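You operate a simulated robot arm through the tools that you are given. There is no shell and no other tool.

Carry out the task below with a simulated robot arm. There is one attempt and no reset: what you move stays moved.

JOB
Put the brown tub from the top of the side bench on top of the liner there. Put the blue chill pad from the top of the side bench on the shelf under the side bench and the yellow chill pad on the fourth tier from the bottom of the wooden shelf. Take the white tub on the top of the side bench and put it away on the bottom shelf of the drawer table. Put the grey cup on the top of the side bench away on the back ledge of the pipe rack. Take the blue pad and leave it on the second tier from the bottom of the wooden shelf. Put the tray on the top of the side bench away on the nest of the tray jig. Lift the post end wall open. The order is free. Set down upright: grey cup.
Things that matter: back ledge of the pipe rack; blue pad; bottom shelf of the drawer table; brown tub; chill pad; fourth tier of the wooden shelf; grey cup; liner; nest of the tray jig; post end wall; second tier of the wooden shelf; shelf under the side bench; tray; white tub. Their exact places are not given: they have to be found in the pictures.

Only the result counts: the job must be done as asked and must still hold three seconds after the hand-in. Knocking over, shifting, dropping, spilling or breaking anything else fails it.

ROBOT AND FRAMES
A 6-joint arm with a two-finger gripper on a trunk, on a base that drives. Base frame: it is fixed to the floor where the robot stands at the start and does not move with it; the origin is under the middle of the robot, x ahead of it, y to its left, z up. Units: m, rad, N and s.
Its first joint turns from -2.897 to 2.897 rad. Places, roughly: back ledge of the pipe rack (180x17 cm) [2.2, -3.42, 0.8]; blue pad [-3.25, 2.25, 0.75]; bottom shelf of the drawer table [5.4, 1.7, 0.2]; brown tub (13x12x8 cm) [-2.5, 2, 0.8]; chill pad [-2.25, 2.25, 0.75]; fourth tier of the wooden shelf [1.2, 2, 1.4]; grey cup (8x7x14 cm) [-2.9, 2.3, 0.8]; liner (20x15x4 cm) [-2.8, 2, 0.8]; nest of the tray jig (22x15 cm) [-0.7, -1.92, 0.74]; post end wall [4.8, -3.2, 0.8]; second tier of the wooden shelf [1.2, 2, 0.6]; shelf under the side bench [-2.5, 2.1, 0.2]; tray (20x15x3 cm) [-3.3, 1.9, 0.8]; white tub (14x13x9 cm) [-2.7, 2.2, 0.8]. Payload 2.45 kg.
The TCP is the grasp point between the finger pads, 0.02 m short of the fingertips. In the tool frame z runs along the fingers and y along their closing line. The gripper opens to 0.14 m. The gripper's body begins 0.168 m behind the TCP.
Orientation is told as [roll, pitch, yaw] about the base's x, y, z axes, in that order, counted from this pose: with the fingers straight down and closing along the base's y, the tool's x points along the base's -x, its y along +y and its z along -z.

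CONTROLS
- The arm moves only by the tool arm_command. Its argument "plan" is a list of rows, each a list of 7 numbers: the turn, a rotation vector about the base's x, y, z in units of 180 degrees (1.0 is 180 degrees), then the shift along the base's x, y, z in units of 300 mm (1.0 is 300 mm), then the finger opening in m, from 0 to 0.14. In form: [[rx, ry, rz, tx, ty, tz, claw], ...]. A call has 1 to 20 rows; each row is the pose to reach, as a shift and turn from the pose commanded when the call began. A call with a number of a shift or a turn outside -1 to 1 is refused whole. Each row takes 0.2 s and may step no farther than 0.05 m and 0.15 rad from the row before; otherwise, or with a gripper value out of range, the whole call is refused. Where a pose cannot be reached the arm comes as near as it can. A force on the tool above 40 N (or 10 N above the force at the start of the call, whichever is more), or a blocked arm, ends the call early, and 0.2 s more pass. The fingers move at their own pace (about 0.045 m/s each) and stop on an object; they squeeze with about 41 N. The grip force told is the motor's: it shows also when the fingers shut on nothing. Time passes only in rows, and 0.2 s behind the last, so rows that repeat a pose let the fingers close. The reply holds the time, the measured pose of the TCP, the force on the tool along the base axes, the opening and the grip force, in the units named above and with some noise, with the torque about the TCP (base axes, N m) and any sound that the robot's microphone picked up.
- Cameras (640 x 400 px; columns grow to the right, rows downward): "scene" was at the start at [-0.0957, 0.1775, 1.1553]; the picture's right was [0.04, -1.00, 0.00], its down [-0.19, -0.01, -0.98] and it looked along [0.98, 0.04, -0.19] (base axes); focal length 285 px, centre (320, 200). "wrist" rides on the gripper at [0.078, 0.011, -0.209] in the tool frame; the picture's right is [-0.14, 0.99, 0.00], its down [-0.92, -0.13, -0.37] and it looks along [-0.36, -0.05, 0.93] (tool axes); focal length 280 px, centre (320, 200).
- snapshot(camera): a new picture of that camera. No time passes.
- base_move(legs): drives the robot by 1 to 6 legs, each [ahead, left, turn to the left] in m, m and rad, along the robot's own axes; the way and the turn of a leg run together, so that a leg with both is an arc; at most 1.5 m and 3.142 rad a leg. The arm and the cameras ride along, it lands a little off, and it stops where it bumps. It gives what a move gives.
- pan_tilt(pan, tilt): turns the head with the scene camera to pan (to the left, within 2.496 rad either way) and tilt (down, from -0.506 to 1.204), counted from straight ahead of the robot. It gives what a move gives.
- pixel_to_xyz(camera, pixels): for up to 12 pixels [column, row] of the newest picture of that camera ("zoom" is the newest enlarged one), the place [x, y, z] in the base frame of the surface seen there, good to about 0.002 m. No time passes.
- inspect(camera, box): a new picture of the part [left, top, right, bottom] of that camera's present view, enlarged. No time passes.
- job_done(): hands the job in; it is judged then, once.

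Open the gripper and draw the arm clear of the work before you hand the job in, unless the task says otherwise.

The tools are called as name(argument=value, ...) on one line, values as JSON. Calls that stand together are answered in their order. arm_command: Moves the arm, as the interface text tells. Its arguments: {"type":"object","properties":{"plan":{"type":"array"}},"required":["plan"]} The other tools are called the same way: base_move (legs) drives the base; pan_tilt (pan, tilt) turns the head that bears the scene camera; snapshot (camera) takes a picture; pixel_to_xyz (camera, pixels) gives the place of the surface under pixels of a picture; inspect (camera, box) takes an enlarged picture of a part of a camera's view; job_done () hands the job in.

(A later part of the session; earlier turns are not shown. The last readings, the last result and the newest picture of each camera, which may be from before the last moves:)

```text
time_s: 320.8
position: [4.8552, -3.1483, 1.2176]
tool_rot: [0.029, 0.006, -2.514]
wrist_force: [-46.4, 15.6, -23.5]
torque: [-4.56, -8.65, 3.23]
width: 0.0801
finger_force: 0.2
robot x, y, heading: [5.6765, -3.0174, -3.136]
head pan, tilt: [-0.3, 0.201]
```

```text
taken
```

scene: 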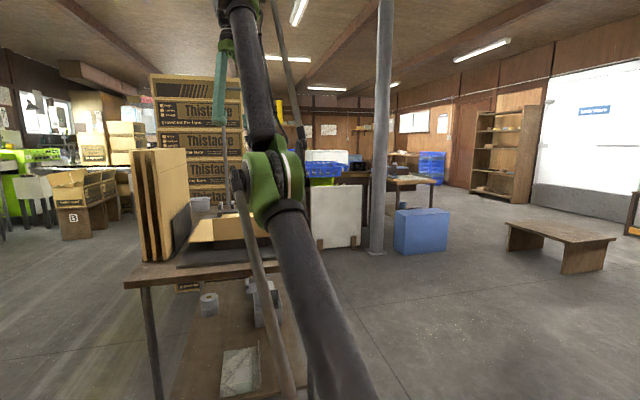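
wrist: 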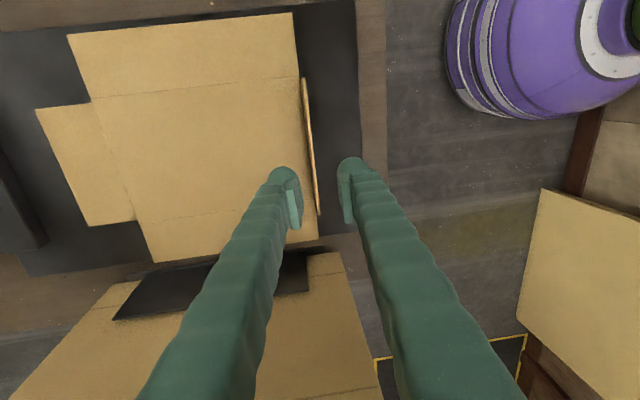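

The arm swung into another configuration (elbow low) and a big force appeared. I must look closely before any further move.

inspect(camera="scene", box=[120, 0, 380, 300])

snapshot(camera="wrist")

pixel_to_xyz(camera="scene", pixels=[[265, 185], [285, 175], [262, 100], [225, 70], [240, 10], [258, 170], [240, 240], [300, 240], [245, 180], [220, 235]])

```text
1.33 times, centred on (250, 150) of scene
```

zoom: 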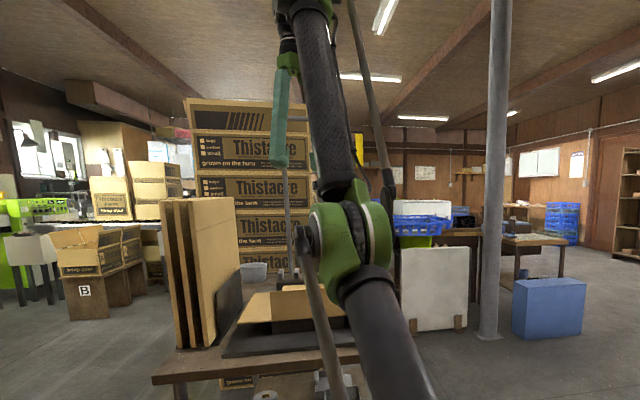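

```text
taken
```

wrist: 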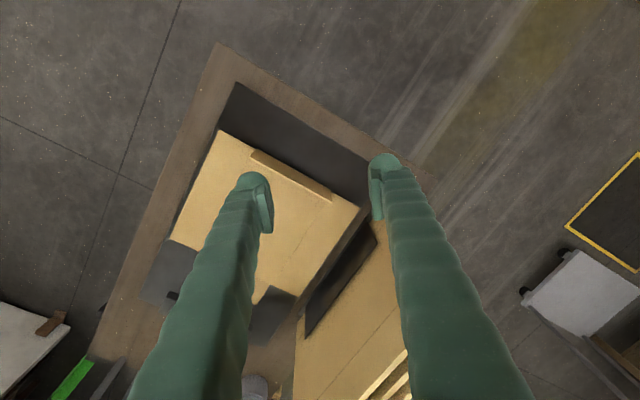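

```text
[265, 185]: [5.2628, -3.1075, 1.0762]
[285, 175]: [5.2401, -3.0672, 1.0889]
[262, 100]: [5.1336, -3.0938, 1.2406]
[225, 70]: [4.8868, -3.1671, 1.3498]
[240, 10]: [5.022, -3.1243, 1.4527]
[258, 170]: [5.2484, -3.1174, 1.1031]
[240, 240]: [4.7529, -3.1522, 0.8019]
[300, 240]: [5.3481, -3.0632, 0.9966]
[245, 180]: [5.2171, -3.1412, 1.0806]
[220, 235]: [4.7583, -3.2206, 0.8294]
```

The elbow hangs free at (5.25, -3.1, 1.08) and the box wall still stands; the arm is near full stretch and the hand seems to press on its own forearm. I'll reverse gently: rotate back a bit and lower.

arm_command(plan=[[0, 0, 0.02, -0.02, 0, -0.03, 0.08], [0, 0, 0.04, -0.03, 0, -0.08, 0.08], [0, 0, 0.06, -0.03, 0, -0.15, 0.08], [0, 0, 0.08, -0.03, 0, -0.25, 0.08], [0, 0, 0.08, -0.03, 0, -0.35, 0.08]])

snapshot(camera="scene")

```text
time_s: 322.0
position: [4.8084, -3.1544, 1.1352]
tool_rot: [0.033, 0.01, -2.262]
wrist_force: [-0.5, 0.7, -0.2]
torque: [0.03, -0.06, -0.02]
width: 0.0798
finger_force: 0.0
out of reach, approached as far as the arm can: row 2, 3, 4, 5
robot x, y, heading: [5.6819, -3.0111, -3.133]
head pan, tilt: [-0.3, 0.201]
```

```text
taken
```

scene: 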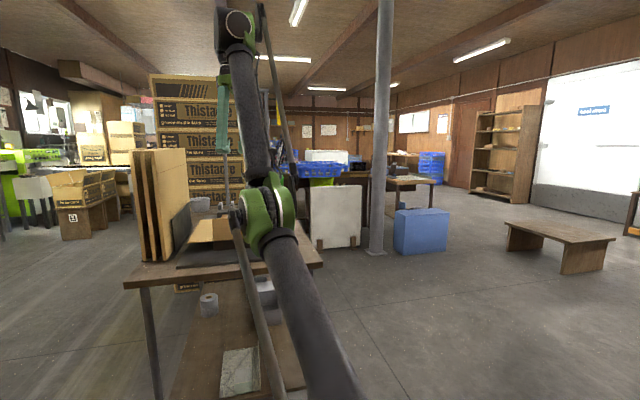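

The force is gone; the arm is just fully stretched (shoulder–elbow–wrist in line). I'll pull the tool toward the robot and down so that the elbow bends again.

arm_command(plan=[[0, 0, 0, 0.06, 0, -0.06, 0.08], [0, 0, 0, 0.12, 0, -0.12, 0.08], [0, 0, 0, 0.18, 0, -0.16, 0.08], [0, 0, 0, 0.25, 0, -0.2, 0.08]])

snapshot(camera="scene")

```text
time_s: 323.0
position: [4.8012, -3.1631, 1.1196]
tool_rot: [0.033, 0.009, -2.262]
wrist_force: [-0.1, 0.1, -0.6]
torque: [-0.01, 0.0, 0.05]
width: 0.08
finger_force: 0.1
out of reach, approached as far as the arm can: row 1, 2, 3, 4
robot x, y, heading: [5.6763, -3.0155, -3.135]
head pan, tilt: [-0.3, 0.201]
```

```text
taken
```

scene: 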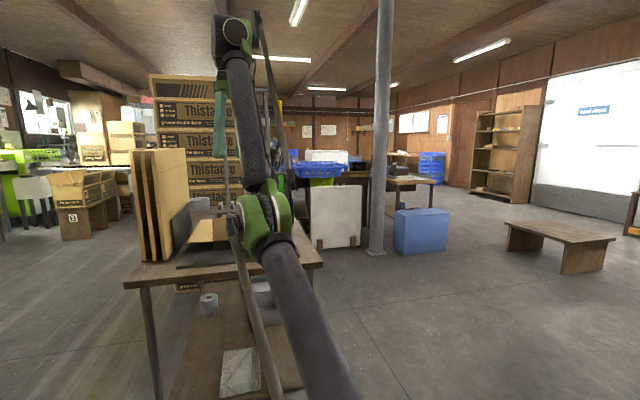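

The reply says out of reach, so the arm is at its straight singularity. I'll measure elbow and wrist positions to understand the configuration.

pixel_to_xyz(camera="scene", pixels=[[262, 210], [285, 205], [250, 150], [238, 80], [235, 30], [222, 120], [300, 300], [330, 370], [240, 225], [218, 50]])

snapshot(camera="wrist")

```text
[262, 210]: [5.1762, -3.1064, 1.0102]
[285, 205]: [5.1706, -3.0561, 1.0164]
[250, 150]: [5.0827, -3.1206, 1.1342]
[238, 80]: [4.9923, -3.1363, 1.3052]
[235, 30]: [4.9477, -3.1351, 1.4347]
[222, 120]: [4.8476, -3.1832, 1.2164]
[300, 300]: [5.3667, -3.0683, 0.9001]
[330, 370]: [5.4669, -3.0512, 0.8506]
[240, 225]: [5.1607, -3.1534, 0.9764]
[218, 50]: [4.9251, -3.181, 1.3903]
```

```text
taken
```

wrist: 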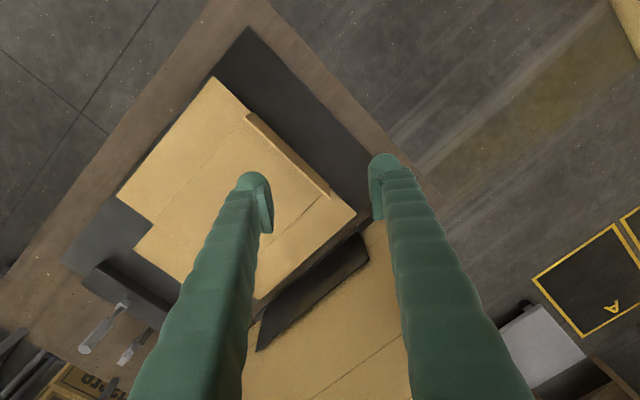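

The arm bent elbow-down (upper arm 26°, forearm 70°). The surroundings here are delicate, so I'll first turn the base right and drive out to the open floor between table corner and rack, then recover the arm there.

base_move(legs=[[0, 0, -0.8]])

pan_tilt(pan=0.0, tilt=0.3)

snapshot(camera="scene")

```text
time_s: 325.5
position: [4.9629, -2.4867, 1.12]
tool_rot: [0.033, 0.01, -3.066]
wrist_force: [0.0, 0.0, 0.0]
torque: [0.03, 0.01, -0.03]
width: 0.0797
finger_force: 0.1
robot x, y, heading: [5.6781, -3.0131, 2.342]
head pan, tilt: [-0.3, 0.201]
```

```text
time_s: 326.3
position: [4.9628, -2.4859, 1.1187]
tool_rot: [0.033, 0.01, -3.067]
wrist_force: [-1.1, -0.2, -0.2]
torque: [0.01, -0.01, 0.01]
width: 0.08
finger_force: 0.0
robot x, y, heading: [5.68, -3.0167, 2.347]
head pan, tilt: [0.0, 0.3]
```

```text
taken
```

scene: 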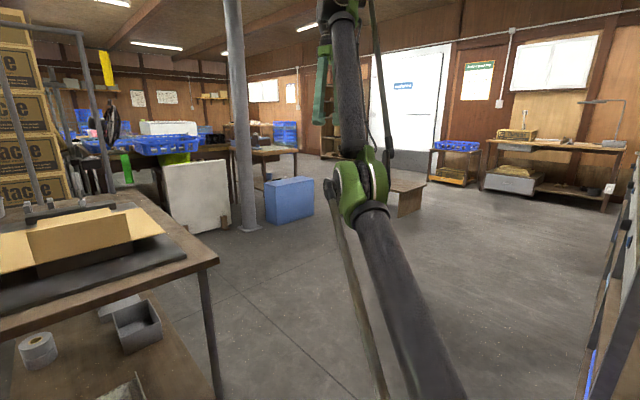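

The way ahead is open and the box's end wall still stands. I drive 1.0 m forward into the open floor.

base_move(legs=[[1.1, 0, 0]])

arm_command(plan=[[0, 0, 0, -0.08, 0.08, 0.0, 0.08], [0, 0, 0, -0.16, 0.16, 0.0, 0.08], [0, 0, 0, -0.24, 0.24, 0.0, 0.08], [0, 0, 0, -0.32, 0.32, 0.0, 0.08], [0, 0, 0, -0.4, 0.4, 0.0, 0.08]])

snapshot(camera="scene")

```text
time_s: 331.9
position: [4.1968, -1.6904, 1.1196]
tool_rot: [0.033, 0.01, -3.072]
wrist_force: [-0.1, -0.3, -0.2]
torque: [0.01, 0.02, -0.02]
width: 0.0796
finger_force: 0.0
robot x, y, heading: [4.9088, -2.2203, 2.338]
head pan, tilt: [0.0, 0.3]
```

```text
time_s: 333.1
position: [4.1301, -1.6167, 1.0856]
tool_rot: [0.034, 0.009, -3.069]
wrist_force: [-0.7, -0.3, -0.4]
torque: [-0.04, -0.12, 0.01]
width: 0.0798
finger_force: 0.0
out of reach, approached as far as the arm can: row 3, 4, 5
robot x, y, heading: [4.9113, -2.2187, 2.337]
head pan, tilt: [0.0, 0.3]
```

```text
taken
```

scene: 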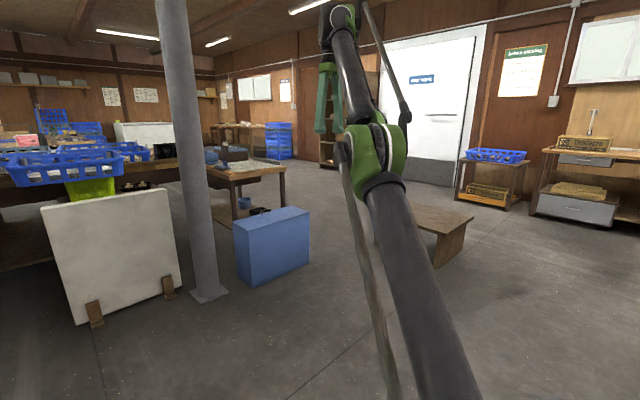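

The arm is now stretched outward. Moving down along its limit should bend the elbow upward again; I try that in this open area.

arm_command(plan=[[0, 0, 0, -0.05, 0.05, -0.1, 0.08], [0, 0, 0, -0.05, 0.05, -0.2, 0.08], [0, 0, 0, -0.05, 0.05, -0.3, 0.08], [0, 0, 0, -0.05, 0.05, -0.4, 0.08], [0, 0, 0, 0, 0, -0.5, 0.08], [0, 0, 0, 0.05, -0.05, -0.6, 0.08], [0, 0, 0, 0.1, -0.1, -0.6, 0.08], [0, 0, 0, 0.15, -0.15, -0.6, 0.08], [0, 0, 0, 0.2, -0.2, -0.6, 0.08]])

snapshot(camera="scene")

```text
time_s: 335.1
position: [4.1617, -1.6463, 0.9308]
tool_rot: [0.035, 0.01, -3.073]
wrist_force: [0.6, 0.4, 0.2]
torque: [0.0, -0.02, 0.01]
width: 0.08
finger_force: 0.1
out of reach, approached as far as the arm can: row 6, 7, 8, 9
robot x, y, heading: [4.9097, -2.2234, 2.34]
head pan, tilt: [0.0, 0.3]
```

```text
taken
```

scene: 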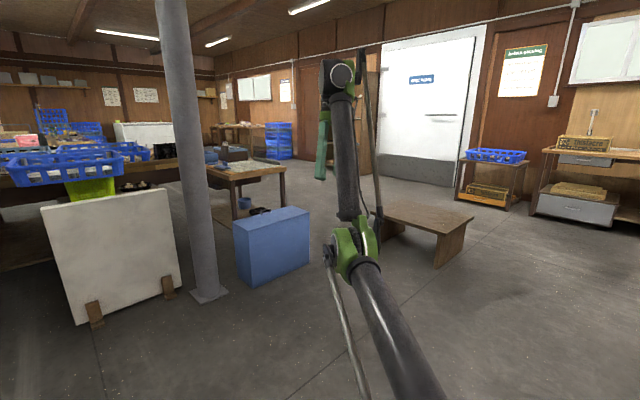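

The limit is evidently in the wrist (hand folded back along the forearm). I'll tilt the tool forward to horizontal while stretching out and up, which frees the wrist.

arm_command(plan=[[0.0327, 0.0316, 0, -0.06, 0.06, 0.06, 0.08], [0.0654, 0.0632, 0, -0.12, 0.12, 0.12, 0.08], [0.0981, 0.0948, 0, -0.18, 0.18, 0.18, 0.08], [0.1308, 0.1264, 0, -0.24, 0.25, 0.24, 0.08], [0.1635, 0.158, 0, -0.3, 0.31, 0.3, 0.08], [0.1962, 0.1896, 0, -0.36, 0.37, 0.36, 0.08], [0.2289, 0.2212, 0, -0.42, 0.43, 0.42, 0.08], [0.2616, 0.2528, 0, -0.48, 0.49, 0.48, 0.08], [0.2943, 0.2844, 0, -0.54, 0.55, 0.54, 0.08], [0.327, 0.316, 0, -0.6, 0.61, 0.6, 0.08], [0.3595, 0.3475, 0, -0.66, 0.67, 0.66, 0.08]])

snapshot(camera="scene")

```text
time_s: 337.5
position: [3.9293, -1.4225, 1.2311]
tool_rot: [-1.513, -0.699, -2.393]
wrist_force: [1.1, 0.7, 0.9]
torque: [0.0, -0.05, 0.04]
width: 0.0799
finger_force: 0.0
out of reach, approached as far as the arm can: row 1, 2, 3, 4, 5, 6, 7, 8, 9, 10, 11
robot x, y, heading: [4.911, -2.2198, 2.339]
head pan, tilt: [0.0, 0.3]
```

```text
taken
```

scene: 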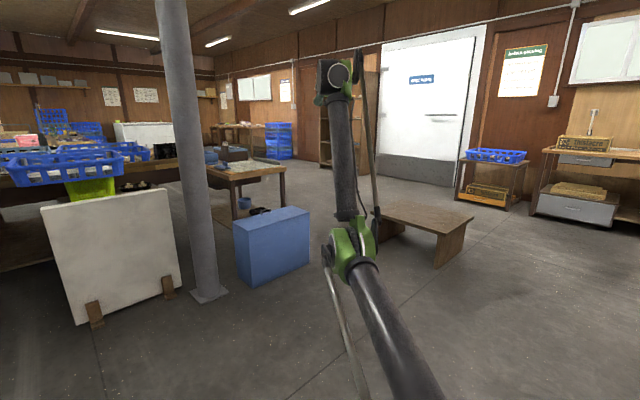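

The tool now points forward but the arm itself stayed. I'll test moving: raise and then stretch outward.

arm_command(plan=[[0, 0, 0, 0, 0, 0.1, 0.08], [0, 0, 0, 0, 0, 0.2, 0.08], [0, 0, 0, 0, 0, 0.3, 0.08], [0, 0, 0, 0, 0, 0.4, 0.08]])

snapshot(camera="scene")

pixel_to_xyz(camera="scene", pixels=[[355, 250], [345, 170], [340, 100], [380, 310], [410, 380], [335, 75]])

```text
time_s: 338.5
position: [3.9288, -1.4217, 1.3496]
tool_rot: [-1.532, -0.697, -2.385]
wrist_force: [-1.0, -0.5, 0.0]
torque: [0.02, 0.04, -0.04]
width: 0.0803
finger_force: 0.1
robot x, y, heading: [4.9072, -2.2226, 2.337]
head pan, tilt: [0.0, 0.3]
```

```text
taken
```

scene: 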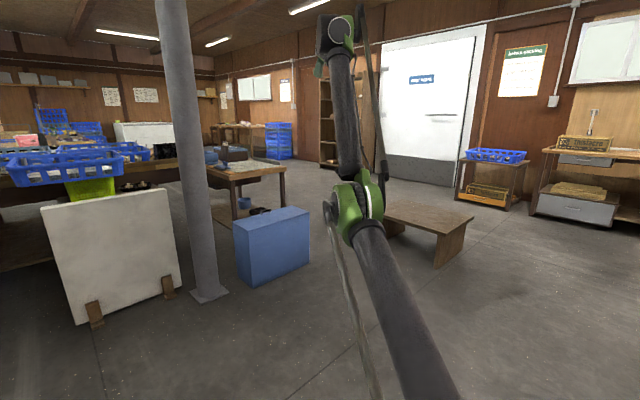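

```text
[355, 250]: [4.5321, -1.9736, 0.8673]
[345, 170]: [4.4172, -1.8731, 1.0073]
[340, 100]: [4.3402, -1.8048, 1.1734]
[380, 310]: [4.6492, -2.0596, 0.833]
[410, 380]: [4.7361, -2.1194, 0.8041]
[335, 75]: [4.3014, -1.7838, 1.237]
```

It moves freely now. I stretch outward to straighten the arm.

arm_command(plan=[[0, 0, 0, -0.09, 0.09, 0, 0.08], [0, 0, 0, -0.18, 0.18, 0, 0.08], [0, 0, 0, -0.27, 0.27, 0, 0.08], [0, 0, 0, -0.36, 0.36, 0, 0.08], [0, 0, 0, -0.45, 0.45, 0, 0.08]])

snapshot(camera="scene")

```text
time_s: 339.7
position: [3.8575, -1.3367, 1.3009]
tool_rot: [-1.529, -0.7, -2.383]
wrist_force: [1.1, -0.5, -0.7]
torque: [-0.03, -0.02, 0.0]
width: 0.08
finger_force: 0.0
out of reach, approached as far as the arm can: row 3, 4, 5
robot x, y, heading: [4.9089, -2.2202, 2.34]
head pan, tilt: [0.0, 0.3]
```

```text
taken
```

scene: 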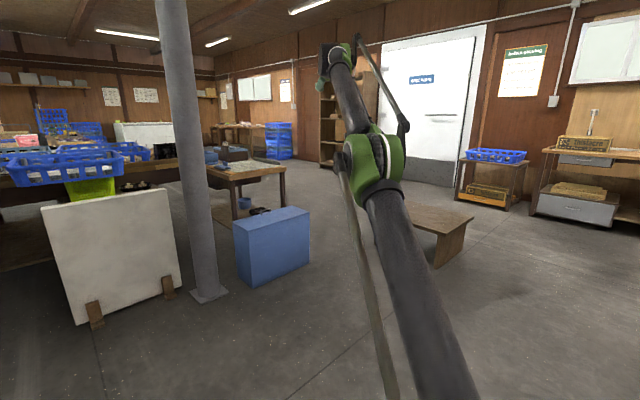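

The arm is nearly straight now. I move down along the limit with a slight outward bias so the elbow should flip up.

arm_command(plan=[[0, 0, 0, -0.05, 0.05, -0.12, 0.08], [0, 0, 0, -0.08, 0.08, -0.25, 0.08], [0, 0, 0, -0.08, 0.08, -0.4, 0.08], [0, 0, 0, -0.08, 0.08, -0.55, 0.08], [0, 0, 0, -0.06, 0.06, -0.7, 0.08], [0, 0, 0, -0.04, 0.04, -0.85, 0.08], [0, 0, 0, 0, 0, -0.95, 0.08]])

snapshot(camera="scene")

```text
time_s: 341.3
position: [3.859, -1.3389, 1.0144]
tool_rot: [-1.53, -0.7, -2.383]
wrist_force: [0.6, -0.4, 0.9]
torque: [-0.01, 0.0, 0.01]
width: 0.08
finger_force: 0.0
robot x, y, heading: [4.9113, -2.2215, 2.337]
head pan, tilt: [0.0, 0.3]
```

```text
taken
```

scene: 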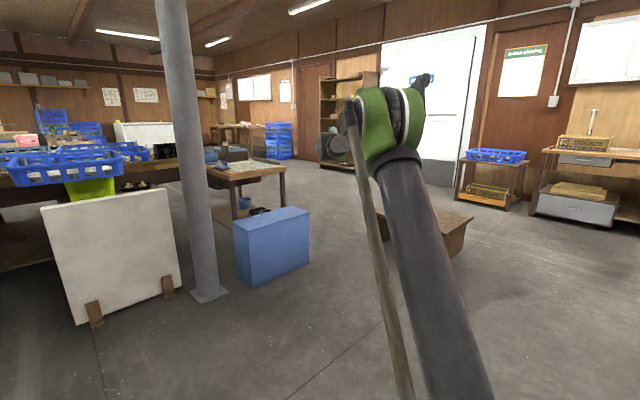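

The elbow is up again. Now I retract the tool inward first, then rotate it back to vertical.

arm_command(plan=[[0, 0, 0, 0.11, -0.115, 0, 0.08], [0, 0, 0, 0.22, -0.23, 0, 0.08], [0, 0, 0, 0.33, -0.345, 0, 0.08], [0, 0, 0, 0.44, -0.46, 0, 0.08], [0, 0, 0, 0.55, -0.575, 0, 0.08], [0, 0, 0, 0.66, -0.69, 0, 0.08]])

arm_command(plan=[[-0.0327, -0.0316, 0, 0.06, -0.06, 0.0, 0.08], [-0.0654, -0.0632, 0, 0.12, -0.12, 0.0, 0.08], [-0.0981, -0.0948, 0, 0.18, -0.18, 0.0, 0.08], [-0.1308, -0.1264, 0, 0.24, -0.25, 0.0, 0.08], [-0.1635, -0.158, 0, 0.3, -0.31, 0.0, 0.08], [-0.1962, -0.1896, 0, 0.36, -0.37, 0.0, 0.08], [-0.2289, -0.2212, 0, 0.42, -0.43, 0.0, 0.08], [-0.2616, -0.2528, 0, 0.48, -0.49, 0.0, 0.08], [-0.2943, -0.2844, 0, 0.54, -0.55, 0.0, 0.08], [-0.327, -0.316, 0, 0.6, -0.61, 0.0, 0.08], [-0.3595, -0.3475, 0, 0.6, -0.62, 0.0, 0.08]])

snapshot(camera="scene")

```text
time_s: 342.7
position: [4.0548, -1.5449, 1.0148]
tool_rot: [-1.53, -0.698, -2.384]
wrist_force: [-0.8, 0.7, 1.1]
torque: [0.02, 0.02, 0.02]
width: 0.0797
finger_force: 0.1
robot x, y, heading: [4.9107, -2.2186, 2.342]
head pan, tilt: [0.0, 0.3]
```

```text
time_s: 345.1
position: [4.2363, -1.7316, 1.0169]
tool_rot: [0.032, 0.009, -3.07]
wrist_force: [1.1, -0.8, 0.6]
torque: [0.07, 0.03, -0.01]
width: 0.0799
finger_force: 0.0
robot x, y, heading: [4.9083, -2.2214, 2.342]
head pan, tilt: [0.0, 0.3]
```

```text
taken
```

scene: 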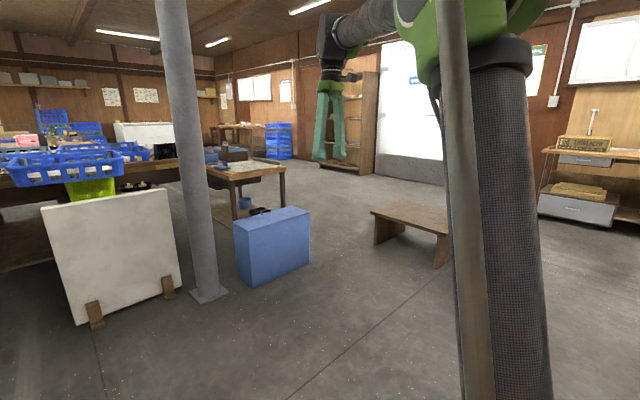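

Elbow up, tool vertical. I'll align the tool yaw with the robot's heading.

arm_command(plan=[[0.0017, -0.0006, -0.0462, 0, 0, 0, 0.1], [0.0035, -0.0013, -0.0923, 0, 0, 0, 0.1], [0.0052, -0.0019, -0.1385, 0, 0, 0, 0.1], [0.007, -0.0025, -0.1847, 0, 0, 0, 0.1], [0.0087, -0.0032, -0.2308, 0, 0, 0, 0.1], [0.0105, -0.0038, -0.277, 0, 0, 0, 0.1]])

pan_tilt(pan=1.2, tilt=0.25)

snapshot(camera="scene")

```text
time_s: 346.5
position: [4.2373, -1.7317, 1.0167]
tool_rot: [-0.003, 0.01, 2.341]
wrist_force: [0.2, 0.2, -0.6]
torque: [0.02, 0.02, 0.01]
width: 0.1003
finger_force: 0.0
robot x, y, heading: [4.9109, -2.2217, 2.338]
head pan, tilt: [0.0, 0.3]
```

```text
time_s: 347.9
position: [4.2358, -1.7315, 1.016]
tool_rot: [-0.002, 0.009, 2.341]
wrist_force: [-1.1, 0.4, -0.3]
torque: [0.0, 0.0, -0.06]
width: 0.1003
finger_force: 0.1
robot x, y, heading: [4.912, -2.221, 2.341]
head pan, tilt: [1.201, 0.25]
```

```text
taken
```

scene: 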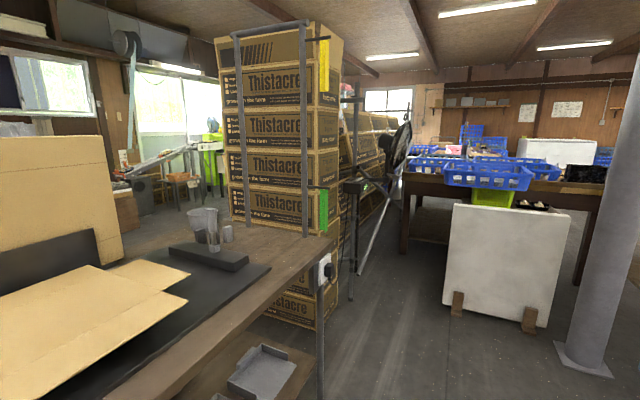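

I'll verify that the end wall still stands by panning further left.

pan_tilt(pan=1.9, tilt=0.4)

snapshot(camera="scene")

```text
time_s: 349.0
position: [4.236, -1.7309, 1.0162]
tool_rot: [-0.001, 0.008, 2.342]
wrist_force: [0.2, 0.5, -0.5]
torque: [0.02, 0.0, -0.03]
width: 0.1002
finger_force: 0.0
robot x, y, heading: [4.9091, -2.2234, 2.336]
head pan, tilt: [1.901, 0.4]
```

```text
taken
```

scene: 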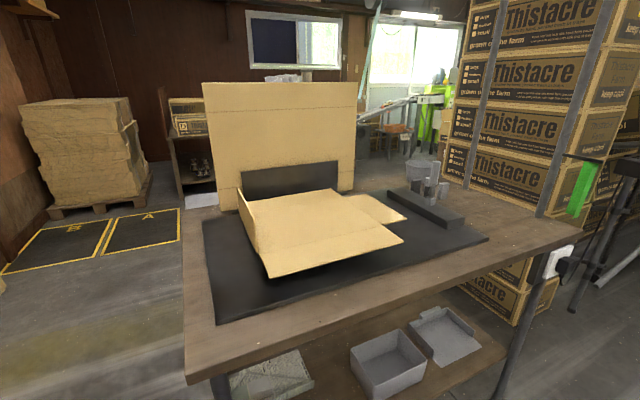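

The end wall stands. Now back to the side bench, going north around the low platform; I'll face -x and strafe +y.

base_move(legs=[[0, 0, 0.8], [0, -1.4, 0], [0, -1.4, 0], [1.5, 0, 0], [1.4, 0, 0]])

pan_tilt(pan=1.3, tilt=0.2)

snapshot(camera="scene")

```text
time_s: 378.4
position: [1.1636, 0.3243, 1.0155]
tool_rot: [-0.002, 0.01, -3.099]
wrist_force: [0.7, 0.1, 0.8]
torque: [0.0, -0.01, 0.03]
width: 0.1
finger_force: 0.0
robot x, y, heading: [1.9784, 0.5051, -3.103]
head pan, tilt: [1.901, 0.4]
```

```text
time_s: 379.4
position: [1.1633, 0.3237, 1.016]
tool_rot: [-0.001, 0.008, -3.097]
wrist_force: [-0.1, 0.0, 0.1]
torque: [0.03, -0.02, -0.01]
width: 0.0998
finger_force: 0.0
robot x, y, heading: [1.9732, 0.5016, -3.101]
head pan, tilt: [1.3, 0.201]
```

```text
taken
```

scene: 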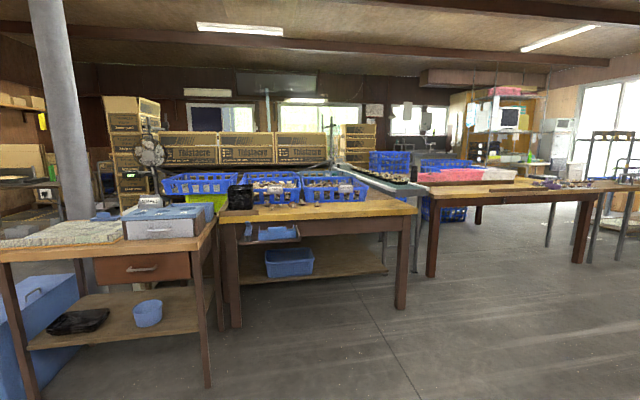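

I see a table with blue trays and behind it rails and boxes. I'll measure landmarks to find the pipe rack.

pixel_to_xyz(camera="scene", pixels=[[320, 215], [230, 215], [410, 210], [380, 178], [350, 170], [240, 165], [330, 165], [430, 190], [600, 185], [110, 250], [205, 240], [360, 155]])

inspect(camera="scene", box=[150, 110, 450, 260])

```text
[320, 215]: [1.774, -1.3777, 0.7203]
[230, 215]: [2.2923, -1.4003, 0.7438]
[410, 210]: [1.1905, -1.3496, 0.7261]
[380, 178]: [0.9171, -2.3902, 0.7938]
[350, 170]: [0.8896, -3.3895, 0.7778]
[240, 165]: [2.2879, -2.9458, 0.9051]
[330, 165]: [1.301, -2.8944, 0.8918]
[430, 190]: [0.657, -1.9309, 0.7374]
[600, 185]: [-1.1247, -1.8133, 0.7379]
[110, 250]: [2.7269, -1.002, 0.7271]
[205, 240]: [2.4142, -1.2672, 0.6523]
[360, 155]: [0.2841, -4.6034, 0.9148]
```

```text
2.13 times, centred on (300, 185) of scene
```

zoom: 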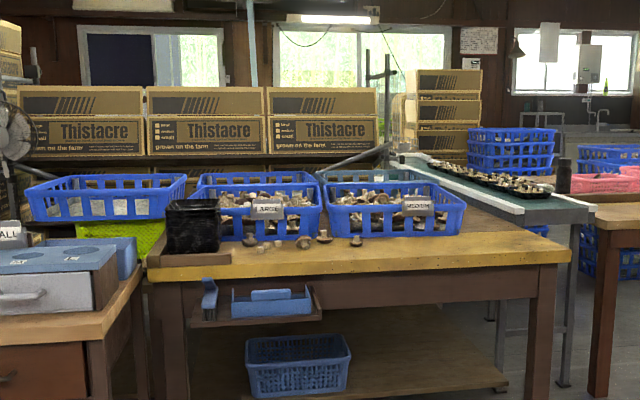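

The boxes stand on a rack at y≈-2.92; its back ledge (y≈-3.42) must be reached from behind. I continue west and look into the aisle on that side.

base_move(legs=[[1.5, 0, -0.04], [1.5, 0, 0], [0.8, 0, 0]])

pan_tilt(pan=1.57, tilt=0.2)

snapshot(camera="scene")

```text
time_s: 397.9
position: [-2.6749, 0.2271, 1.0149]
tool_rot: [-0.002, 0.007, -3.101]
wrist_force: [-0.2, 0.8, -0.1]
torque: [-0.02, 0.03, -0.03]
width: 0.1
finger_force: 0.2
robot x, y, heading: [-1.861, 0.4008, -3.102]
head pan, tilt: [1.3, 0.201]
```

```text
time_s: 398.7
position: [-2.6755, 0.2286, 1.0162]
tool_rot: [-0.002, 0.009, -3.099]
wrist_force: [-0.5, -0.3, -0.4]
torque: [0.01, 0.01, -0.01]
width: 0.1
finger_force: 0.0
robot x, y, heading: [-1.8635, 0.4036, -3.101]
head pan, tilt: [1.571, 0.201]
```

```text
taken
```

scene: 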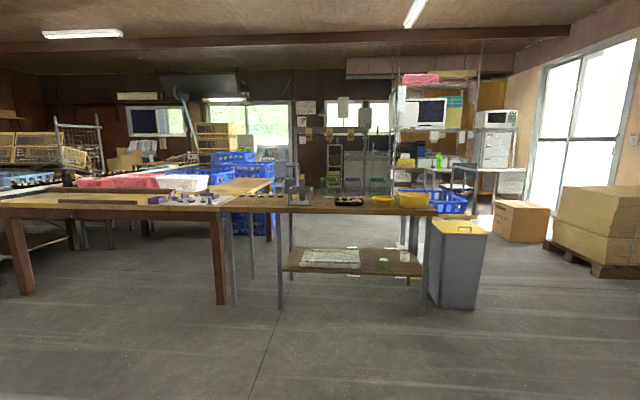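

I'll zoom into the picture to see the floor aisles toward the rack's back.

inspect(camera="scene", box=[0, 100, 320, 300])

inspect(camera="scene", box=[280, 80, 640, 320])

pixel_to_xyz(camera="scene", pixels=[[85, 165], [60, 175], [210, 230], [260, 235], [280, 300], [420, 300], [460, 305], [560, 230], [500, 230], [350, 250], [300, 205], [470, 210]])

```text
2.00 times, centred on (160, 200) of scene
```

zoom: 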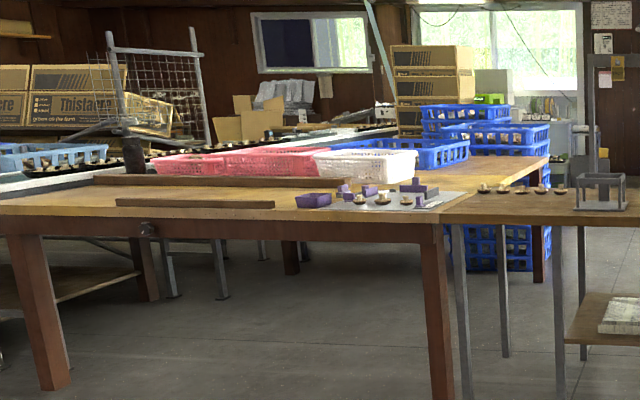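

```text
1.67 times, centred on (460, 200) of scene
```

zoom: 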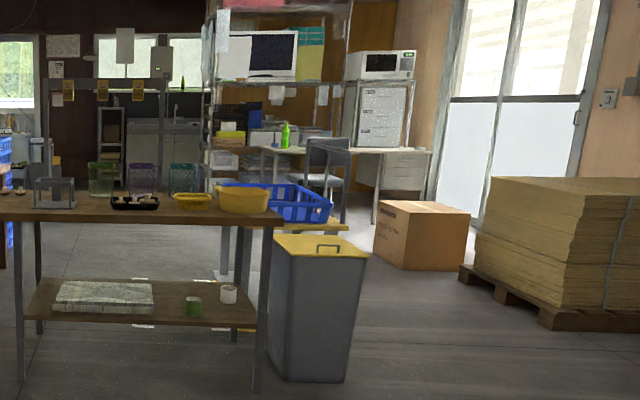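

```text
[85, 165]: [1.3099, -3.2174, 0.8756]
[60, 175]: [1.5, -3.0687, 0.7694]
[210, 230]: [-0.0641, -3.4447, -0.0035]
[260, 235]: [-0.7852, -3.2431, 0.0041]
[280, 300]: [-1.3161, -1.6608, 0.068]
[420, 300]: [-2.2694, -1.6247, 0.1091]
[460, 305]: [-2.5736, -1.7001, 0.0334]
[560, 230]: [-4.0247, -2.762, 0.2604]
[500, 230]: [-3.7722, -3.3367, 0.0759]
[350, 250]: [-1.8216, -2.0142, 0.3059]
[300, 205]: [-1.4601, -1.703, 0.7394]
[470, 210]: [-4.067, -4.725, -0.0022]
```

The tray jig with purple parts is at (185,198) on the centre table. I'll zoom on it to see the nest's orientation.

inspect(camera="scene", box=[130, 175, 250, 220])

pixel_to_xyz(camera="scene", pixels=[[158, 200], [175, 200], [195, 203], [215, 198], [232, 198], [205, 193], [190, 198]])

```text
5.33 times, centred on (190, 198) of scene
```

zoom: 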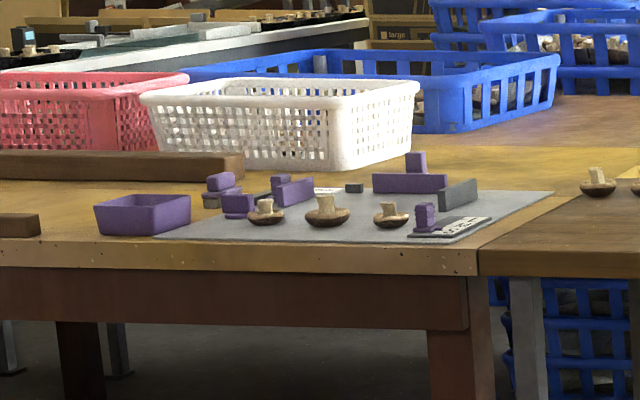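

```text
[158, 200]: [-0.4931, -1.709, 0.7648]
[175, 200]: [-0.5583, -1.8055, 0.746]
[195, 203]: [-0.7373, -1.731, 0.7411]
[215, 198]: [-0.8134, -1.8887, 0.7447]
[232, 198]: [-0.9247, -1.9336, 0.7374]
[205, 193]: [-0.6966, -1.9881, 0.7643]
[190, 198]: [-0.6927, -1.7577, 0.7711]
```

I'll go look at the jig from above with the wrist camera before choosing the tray grasp.

base_move(legs=[[0, 0, 1.53], [0.7, 1.1, 0], [0.55, 0, 0]])

pan_tilt(pan=0.0, tilt=0.5)

snapshot(camera="scene")

snapshot(camera="wrist")

```text
time_s: 411.7
position: [-0.7274, -1.7493, 1.0155]
tool_rot: [-0.001, 0.009, -1.615]
wrist_force: [0.0, -0.2, -0.6]
torque: [-0.02, -0.02, 0.05]
width: 0.1
finger_force: 0.1
robot x, y, heading: [-0.8375, -0.9246, -1.611]
head pan, tilt: [1.571, 0.201]
```

```text
time_s: 413.3
position: [-0.7286, -1.7502, 1.016]
tool_rot: [-0.001, 0.009, -1.613]
wrist_force: [0.2, -1.0, -0.1]
torque: [0.01, 0.02, -0.01]
width: 0.1001
finger_force: 0.0
robot x, y, heading: [-0.836, -0.9224, -1.613]
head pan, tilt: [0.0, 0.499]
```

```text
taken
```

scene: 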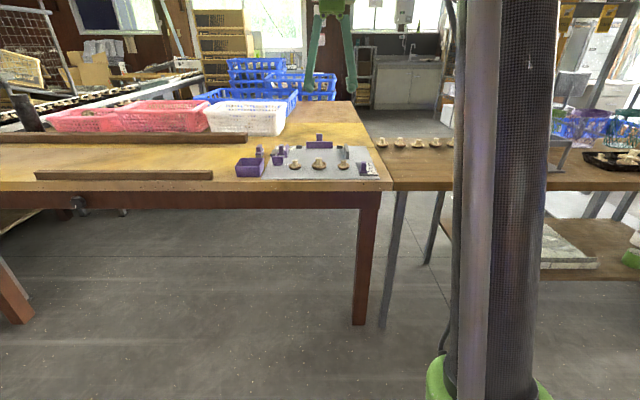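

```text
taken
```

wrist: 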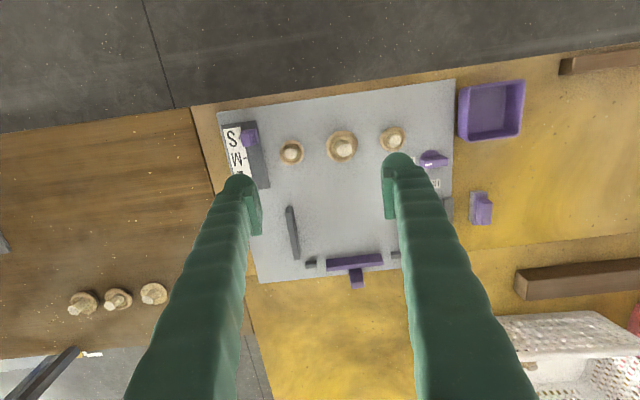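

The jig: grey plate with mushrooms in front, a grey rail (292,232), a purple backstop (355,262) and parts at right. I'll zoom in and measure.

inspect(camera="wrist", box=[200, 70, 540, 300])

inspect(camera="scene", box=[220, 120, 400, 200])

```text
1.74 times, centred on (370, 185) of wrist
```

zoom: 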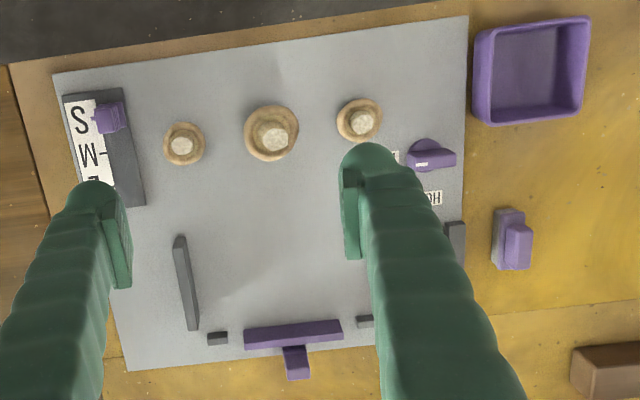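

```text
3.56 times, centred on (310, 160) of scene
```

zoom: 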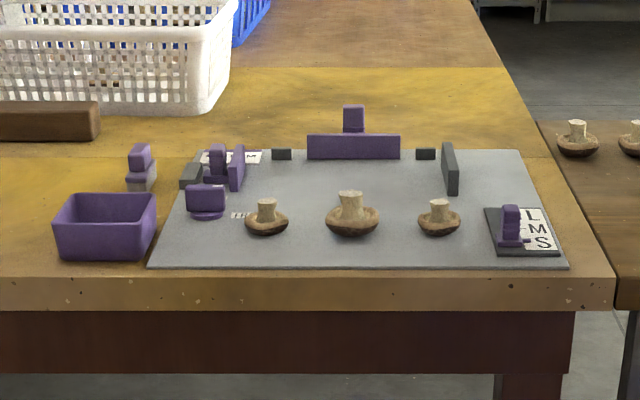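

I'll measure the fences and stops of the nest in the scene zoom.

pixel_to_xyz(camera="zoom", pixels=[[447, 185], [444, 150], [240, 185], [240, 152], [282, 158], [425, 158], [355, 155], [320, 155], [390, 155], [350, 190], [265, 225], [350, 220]])

pixel_to_xyz(camera="wrist", pixels=[[290, 210], [297, 257], [310, 265], [330, 260], [378, 256], [395, 254], [342, 145], [292, 152], [392, 138], [448, 215], [432, 160], [345, 200]])

```text
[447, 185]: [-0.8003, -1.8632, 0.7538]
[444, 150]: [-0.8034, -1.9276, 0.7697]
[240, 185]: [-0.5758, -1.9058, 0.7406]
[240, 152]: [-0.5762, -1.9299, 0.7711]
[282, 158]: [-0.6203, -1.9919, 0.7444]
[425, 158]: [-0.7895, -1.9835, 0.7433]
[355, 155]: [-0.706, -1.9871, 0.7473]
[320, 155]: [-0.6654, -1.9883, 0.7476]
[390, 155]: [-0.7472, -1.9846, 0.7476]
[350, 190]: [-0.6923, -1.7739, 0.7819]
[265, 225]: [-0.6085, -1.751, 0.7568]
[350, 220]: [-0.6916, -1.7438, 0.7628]
```

```text
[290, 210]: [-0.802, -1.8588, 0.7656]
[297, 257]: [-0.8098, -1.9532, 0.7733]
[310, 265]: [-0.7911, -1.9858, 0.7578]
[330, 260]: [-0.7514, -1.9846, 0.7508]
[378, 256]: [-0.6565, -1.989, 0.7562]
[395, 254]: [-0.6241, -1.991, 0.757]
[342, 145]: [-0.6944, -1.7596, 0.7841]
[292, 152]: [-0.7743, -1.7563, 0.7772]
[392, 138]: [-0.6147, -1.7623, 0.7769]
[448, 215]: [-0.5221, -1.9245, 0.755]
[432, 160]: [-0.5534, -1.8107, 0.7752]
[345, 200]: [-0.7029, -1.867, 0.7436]
```

The nest is x -0.80…-0.576, back stops at y≈-1.985, plate z≈0.7436, open to the front before the mushrooms (y≈-1.79): the tray must lie with its long side along x, held at its front long rim. Now to the bench for the tray.

base_move(legs=[[-0.95, 0, 0], [0, 0, 1.6], [0, 0, 1.58], [0, 1.4, 0], [0, 0.5, 0]])

pan_tilt(pan=0.2, tilt=0.45)

snapshot(camera="scene")

```text
time_s: 435.2
position: [-2.8412, 0.8928, 1.0156]
tool_rot: [-0.003, 0.009, 1.552]
wrist_force: [0.2, 0.6, 0.2]
torque: [0.02, 0.01, 0.0]
width: 0.1
finger_force: 0.0
robot x, y, heading: [-2.7163, 0.0714, 1.546]
head pan, tilt: [0.0, 0.499]
```

```text
time_s: 436.0
position: [-2.8416, 0.8931, 1.0158]
tool_rot: [-0.002, 0.009, 1.55]
wrist_force: [0.3, -0.5, -1.2]
torque: [0.0, 0.04, 0.02]
width: 0.1001
finger_force: 0.1
robot x, y, heading: [-2.7153, 0.0727, 1.548]
head pan, tilt: [0.201, 0.45]
```

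```text
taken
```

scene: 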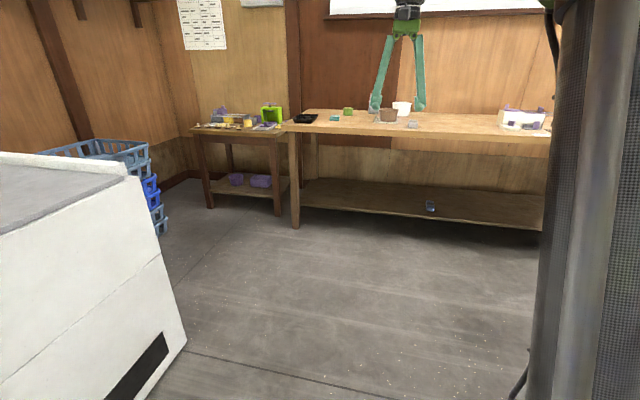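

I drive up to the bench, a bit left, to reach the tray.

base_move(legs=[[1.1, 0, 0.02], [0, 0.25, 0]])

arm_command(plan=[[0, 0, 0, -0.1, 0, 0.1, 0.1], [0, 0, 0, -0.2, 0, 0.2, 0.1], [0, 0, 0, -0.3, 0, 0.3, 0.1], [0, 0, 0, -0.42, 0, 0.4, 0.1], [0, 0, 0, -0.54, 0, 0.45, 0.1]])

snapshot(camera="wrist")

```text
time_s: 442.9
position: [-3.0997, 1.964, 1.0157]
tool_rot: [-0.001, 0.009, 1.577]
wrist_force: [0.1, -0.7, 0.2]
torque: [0.02, 0.0, 0.03]
width: 0.0996
finger_force: 0.1
robot x, y, heading: [-2.95, 1.1468, 1.573]
head pan, tilt: [0.201, 0.45]
```

```text
time_s: 444.1
position: [-3.2607, 1.9641, 1.1518]
tool_rot: [-0.002, 0.008, 1.575]
wrist_force: [0.6, 0.1, 0.3]
torque: [0.02, 0.05, -0.02]
width: 0.0999
finger_force: 0.1
robot x, y, heading: [-2.9564, 1.1435, 1.576]
head pan, tilt: [0.201, 0.45]
```

```text
taken
```

wrist: 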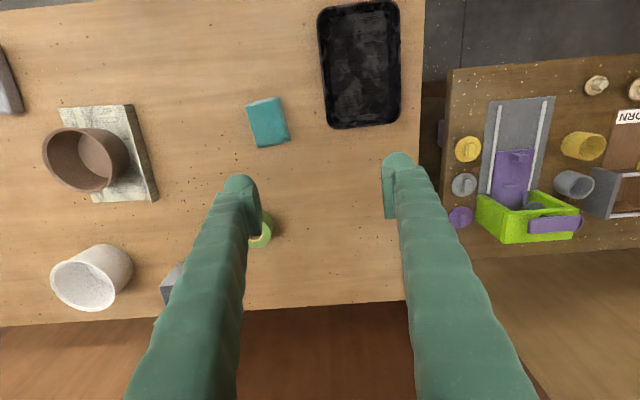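

The tray shows at (360,65) with its long side along y. I'll zoom on it and measure rim and floor.

inspect(camera="wrist", box=[280, 0, 440, 140])

pixel_to_xyz(camera="wrist", pixels=[[320, 40], [323, 80], [328, 120], [398, 40], [400, 80], [399, 115], [330, 10], [390, 5], [360, 60], [365, 125], [335, 60], [345, 90]])

```text
2.86 times, centred on (360, 70) of wrist
```

zoom: 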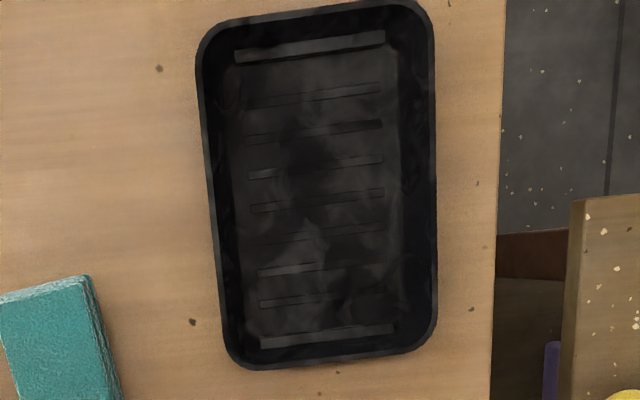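

```text
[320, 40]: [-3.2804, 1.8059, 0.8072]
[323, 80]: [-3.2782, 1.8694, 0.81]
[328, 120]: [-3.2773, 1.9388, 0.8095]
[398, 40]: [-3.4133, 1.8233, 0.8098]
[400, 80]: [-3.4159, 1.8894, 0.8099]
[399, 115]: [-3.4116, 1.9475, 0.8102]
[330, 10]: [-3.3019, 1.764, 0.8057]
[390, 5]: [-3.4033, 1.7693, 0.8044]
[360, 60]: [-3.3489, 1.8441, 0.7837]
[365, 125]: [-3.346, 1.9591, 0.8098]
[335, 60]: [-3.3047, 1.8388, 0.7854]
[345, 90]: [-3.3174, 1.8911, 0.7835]
```

I'll query the rim midpoints precisely in the zoom.

pixel_to_xyz(camera="zoom", pixels=[[202, 120], [209, 200], [216, 280], [435, 100], [436, 180], [436, 260], [310, 8], [335, 363], [400, 352], [260, 368], [228, 200], [240, 200]])

```text
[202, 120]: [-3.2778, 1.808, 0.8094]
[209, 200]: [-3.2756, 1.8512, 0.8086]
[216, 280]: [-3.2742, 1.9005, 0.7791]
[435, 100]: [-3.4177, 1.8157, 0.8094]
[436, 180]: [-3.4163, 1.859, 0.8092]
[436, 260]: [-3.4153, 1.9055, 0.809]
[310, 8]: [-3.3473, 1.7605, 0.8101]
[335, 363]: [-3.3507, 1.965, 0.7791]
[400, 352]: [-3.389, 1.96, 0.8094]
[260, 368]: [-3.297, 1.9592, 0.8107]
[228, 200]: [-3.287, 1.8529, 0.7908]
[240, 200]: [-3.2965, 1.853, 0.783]
```

Tray rim: z≈0.809, +x rim at x≈-3.276, y 1.759–1.962, wall slope ~24°. I'll grip the middle of the +x long rim with the tool pointing -x, tilted 22°. First the yaw turn at safe height.

arm_command(plan=[[0, 0, 0.0445, 0.02, -0.03, -0.03, 0.06], [0, 0, 0.089, 0.04, -0.06, -0.06, 0.06], [0, 0, 0.1335, 0.06, -0.09, -0.09, 0.06], [0, 0, 0.178, 0.08, -0.12, -0.12, 0.06], [0, 0, 0.2225, 0.1, -0.15, -0.15, 0.06], [0, 0, 0.267, 0.12, -0.18, -0.18, 0.06], [0, 0, 0.3115, 0.14, -0.21, -0.21, 0.06], [0, 0, 0.356, 0.16, -0.24, -0.24, 0.06], [0, 0, 0.4005, 0.18, -0.27, -0.27, 0.06], [0, 0, 0.445, 0.2, -0.3, -0.3, 0.06], [0, 0, 0.489, 0.2, -0.313, -0.333, 0.06], [0, 0, 0.489, 0.2, -0.313, -0.333, 0.024]])

snapshot(camera="wrist")

```text
time_s: 446.7
position: [-3.2023, 1.87, 1.051]
tool_rot: [-0.002, 0.008, 3.114]
wrist_force: [-0.3, 0.1, 0.3]
torque: [-0.01, 0.01, -0.04]
width: 0.0256
finger_force: 0.0
robot x, y, heading: [-2.9509, 1.1459, 1.574]
head pan, tilt: [0.201, 0.45]
```

```text
taken
```

wrist: 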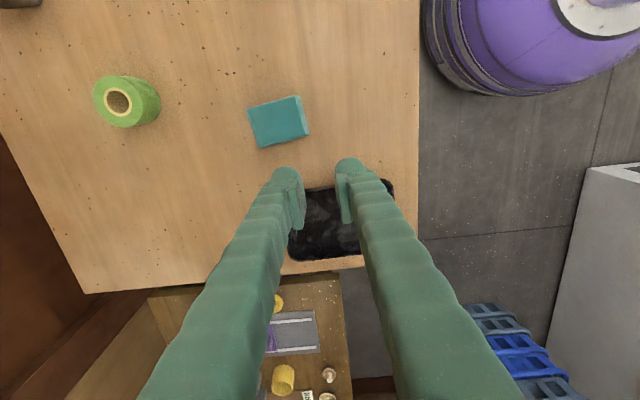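

I notice the closing line must be across the rim, i.e. along x, so the yaw should be ~88° as before; only the tilt goes about y. I turn the yaw back and then tilt 22° toward -x.

arm_command(plan=[[0, 0, -0.0455, 0, 0, 0, 0.024], [0, 0, -0.091, 0, 0, 0, 0.024], [0, 0, -0.1365, 0, 0, 0, 0.024], [0, 0, -0.182, 0, 0, 0, 0.024], [0, 0, -0.2275, 0, 0, 0, 0.024], [0, 0, -0.273, 0, 0, 0, 0.024], [0, 0, -0.3185, 0, 0, 0, 0.024], [0, 0, -0.364, 0, 0, 0, 0.024], [0, 0, -0.4095, 0, 0, 0, 0.024], [0, 0, -0.455, 0, 0, 0, 0.024], [0, 0, -0.5007, 0, 0, 0, 0.024]])

arm_command(plan=[[0.0012, 0.0407, 0, -0.05, -0.01, -0.1, 0.024], [0.0024, 0.0815, 0, -0.1, -0.02, -0.2, 0.024], [0.0036, 0.1222, 0, -0.153, -0.03, -0.3, 0.024], [0.0036, 0.1222, 0, -0.153, -0.03, -0.42, 0.024], [0.0036, 0.1222, 0, -0.153, -0.03, -0.54, 0.024], [0.0036, 0.1222, 0, -0.153, -0.03, -0.54, 0.024]])

snapshot(camera="wrist")

snapshot(camera="scene")

```text
time_s: 449.1
position: [-3.2019, 1.8705, 1.0515]
tool_rot: [-0.002, 0.01, 1.538]
wrist_force: [-0.1, -0.1, -0.2]
torque: [0.03, -0.02, 0.0]
width: 0.0241
finger_force: 0.1
robot x, y, heading: [-2.9512, 1.1426, 1.575]
head pan, tilt: [0.201, 0.45]
```

```text
time_s: 450.5
position: [-3.2491, 1.8628, 0.8881]
tool_rot: [0.383, 0.007, 1.543]
wrist_force: [-1.3, -0.6, 0.7]
torque: [-0.01, 0.01, -0.04]
width: 0.024
finger_force: 0.0
robot x, y, heading: [-2.9554, 1.1451, 1.569]
head pan, tilt: [0.201, 0.45]
```

```text
taken
```

wrist: 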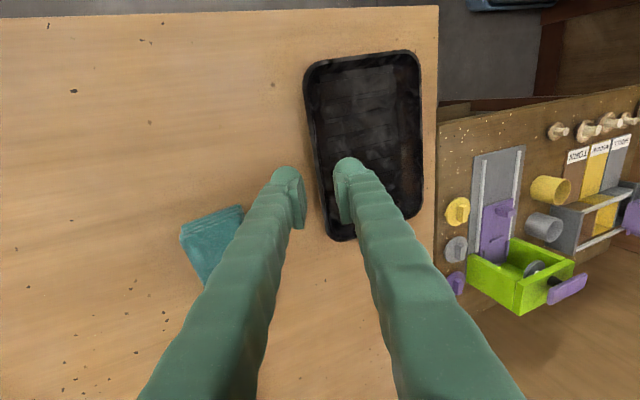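

```text
taken
```

scene: 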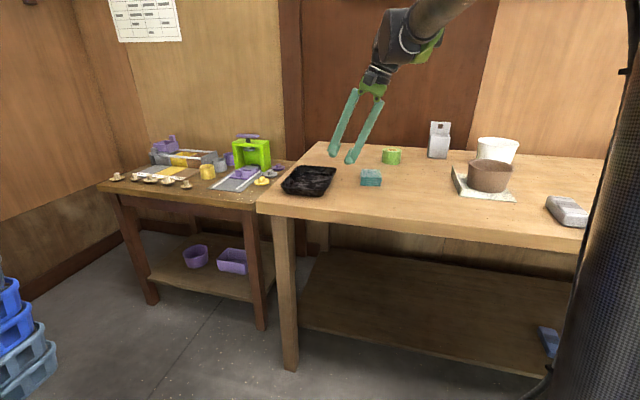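

The rim passes between the finger tips. I advance along the tool axis to (-3.2785, 1.861, 0.810) and close.

arm_command(plan=[[0, 0, 0, -0.045, -0.003, -0.12, 0.024], [0, 0, 0, -0.08, -0.006, -0.21, 0.024], [0, 0, 0, -0.098, -0.006, -0.26, 0.024], [0, 0, 0, -0.098, -0.006, -0.26, 0.024]])

snapshot(camera="wrist")

inspect(camera="scene", box=[250, 90, 410, 210])

```text
time_s: 451.5
position: [-3.2773, 1.8605, 0.8087]
tool_rot: [0.381, 0.008, 1.542]
wrist_force: [0.1, 0.8, 0.8]
torque: [-0.02, -0.02, 0.0]
width: 0.0243
finger_force: 0.1
robot x, y, heading: [-2.9553, 1.1443, 1.578]
head pan, tilt: [0.201, 0.45]
```

```text
taken
```

wrist: 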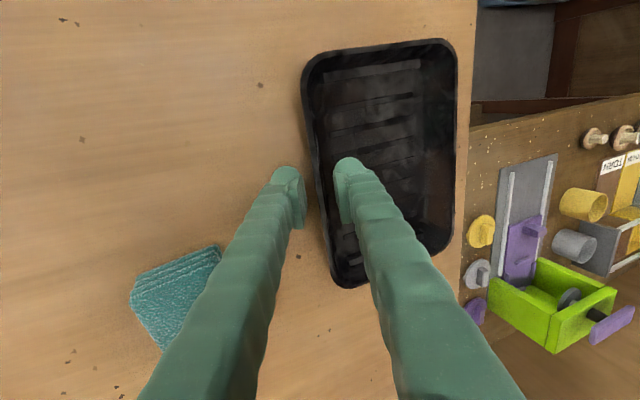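

```text
3.33 times, centred on (330, 150) of scene
```

zoom: 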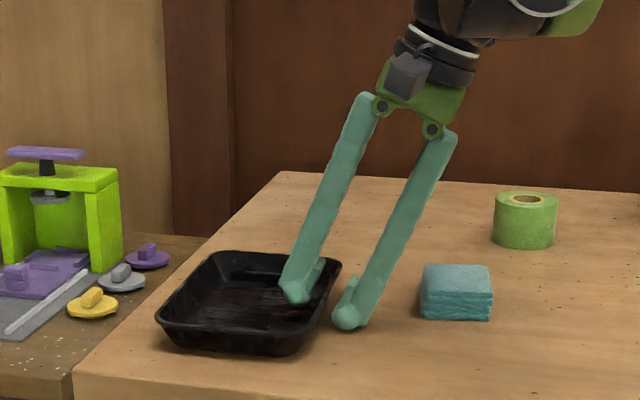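

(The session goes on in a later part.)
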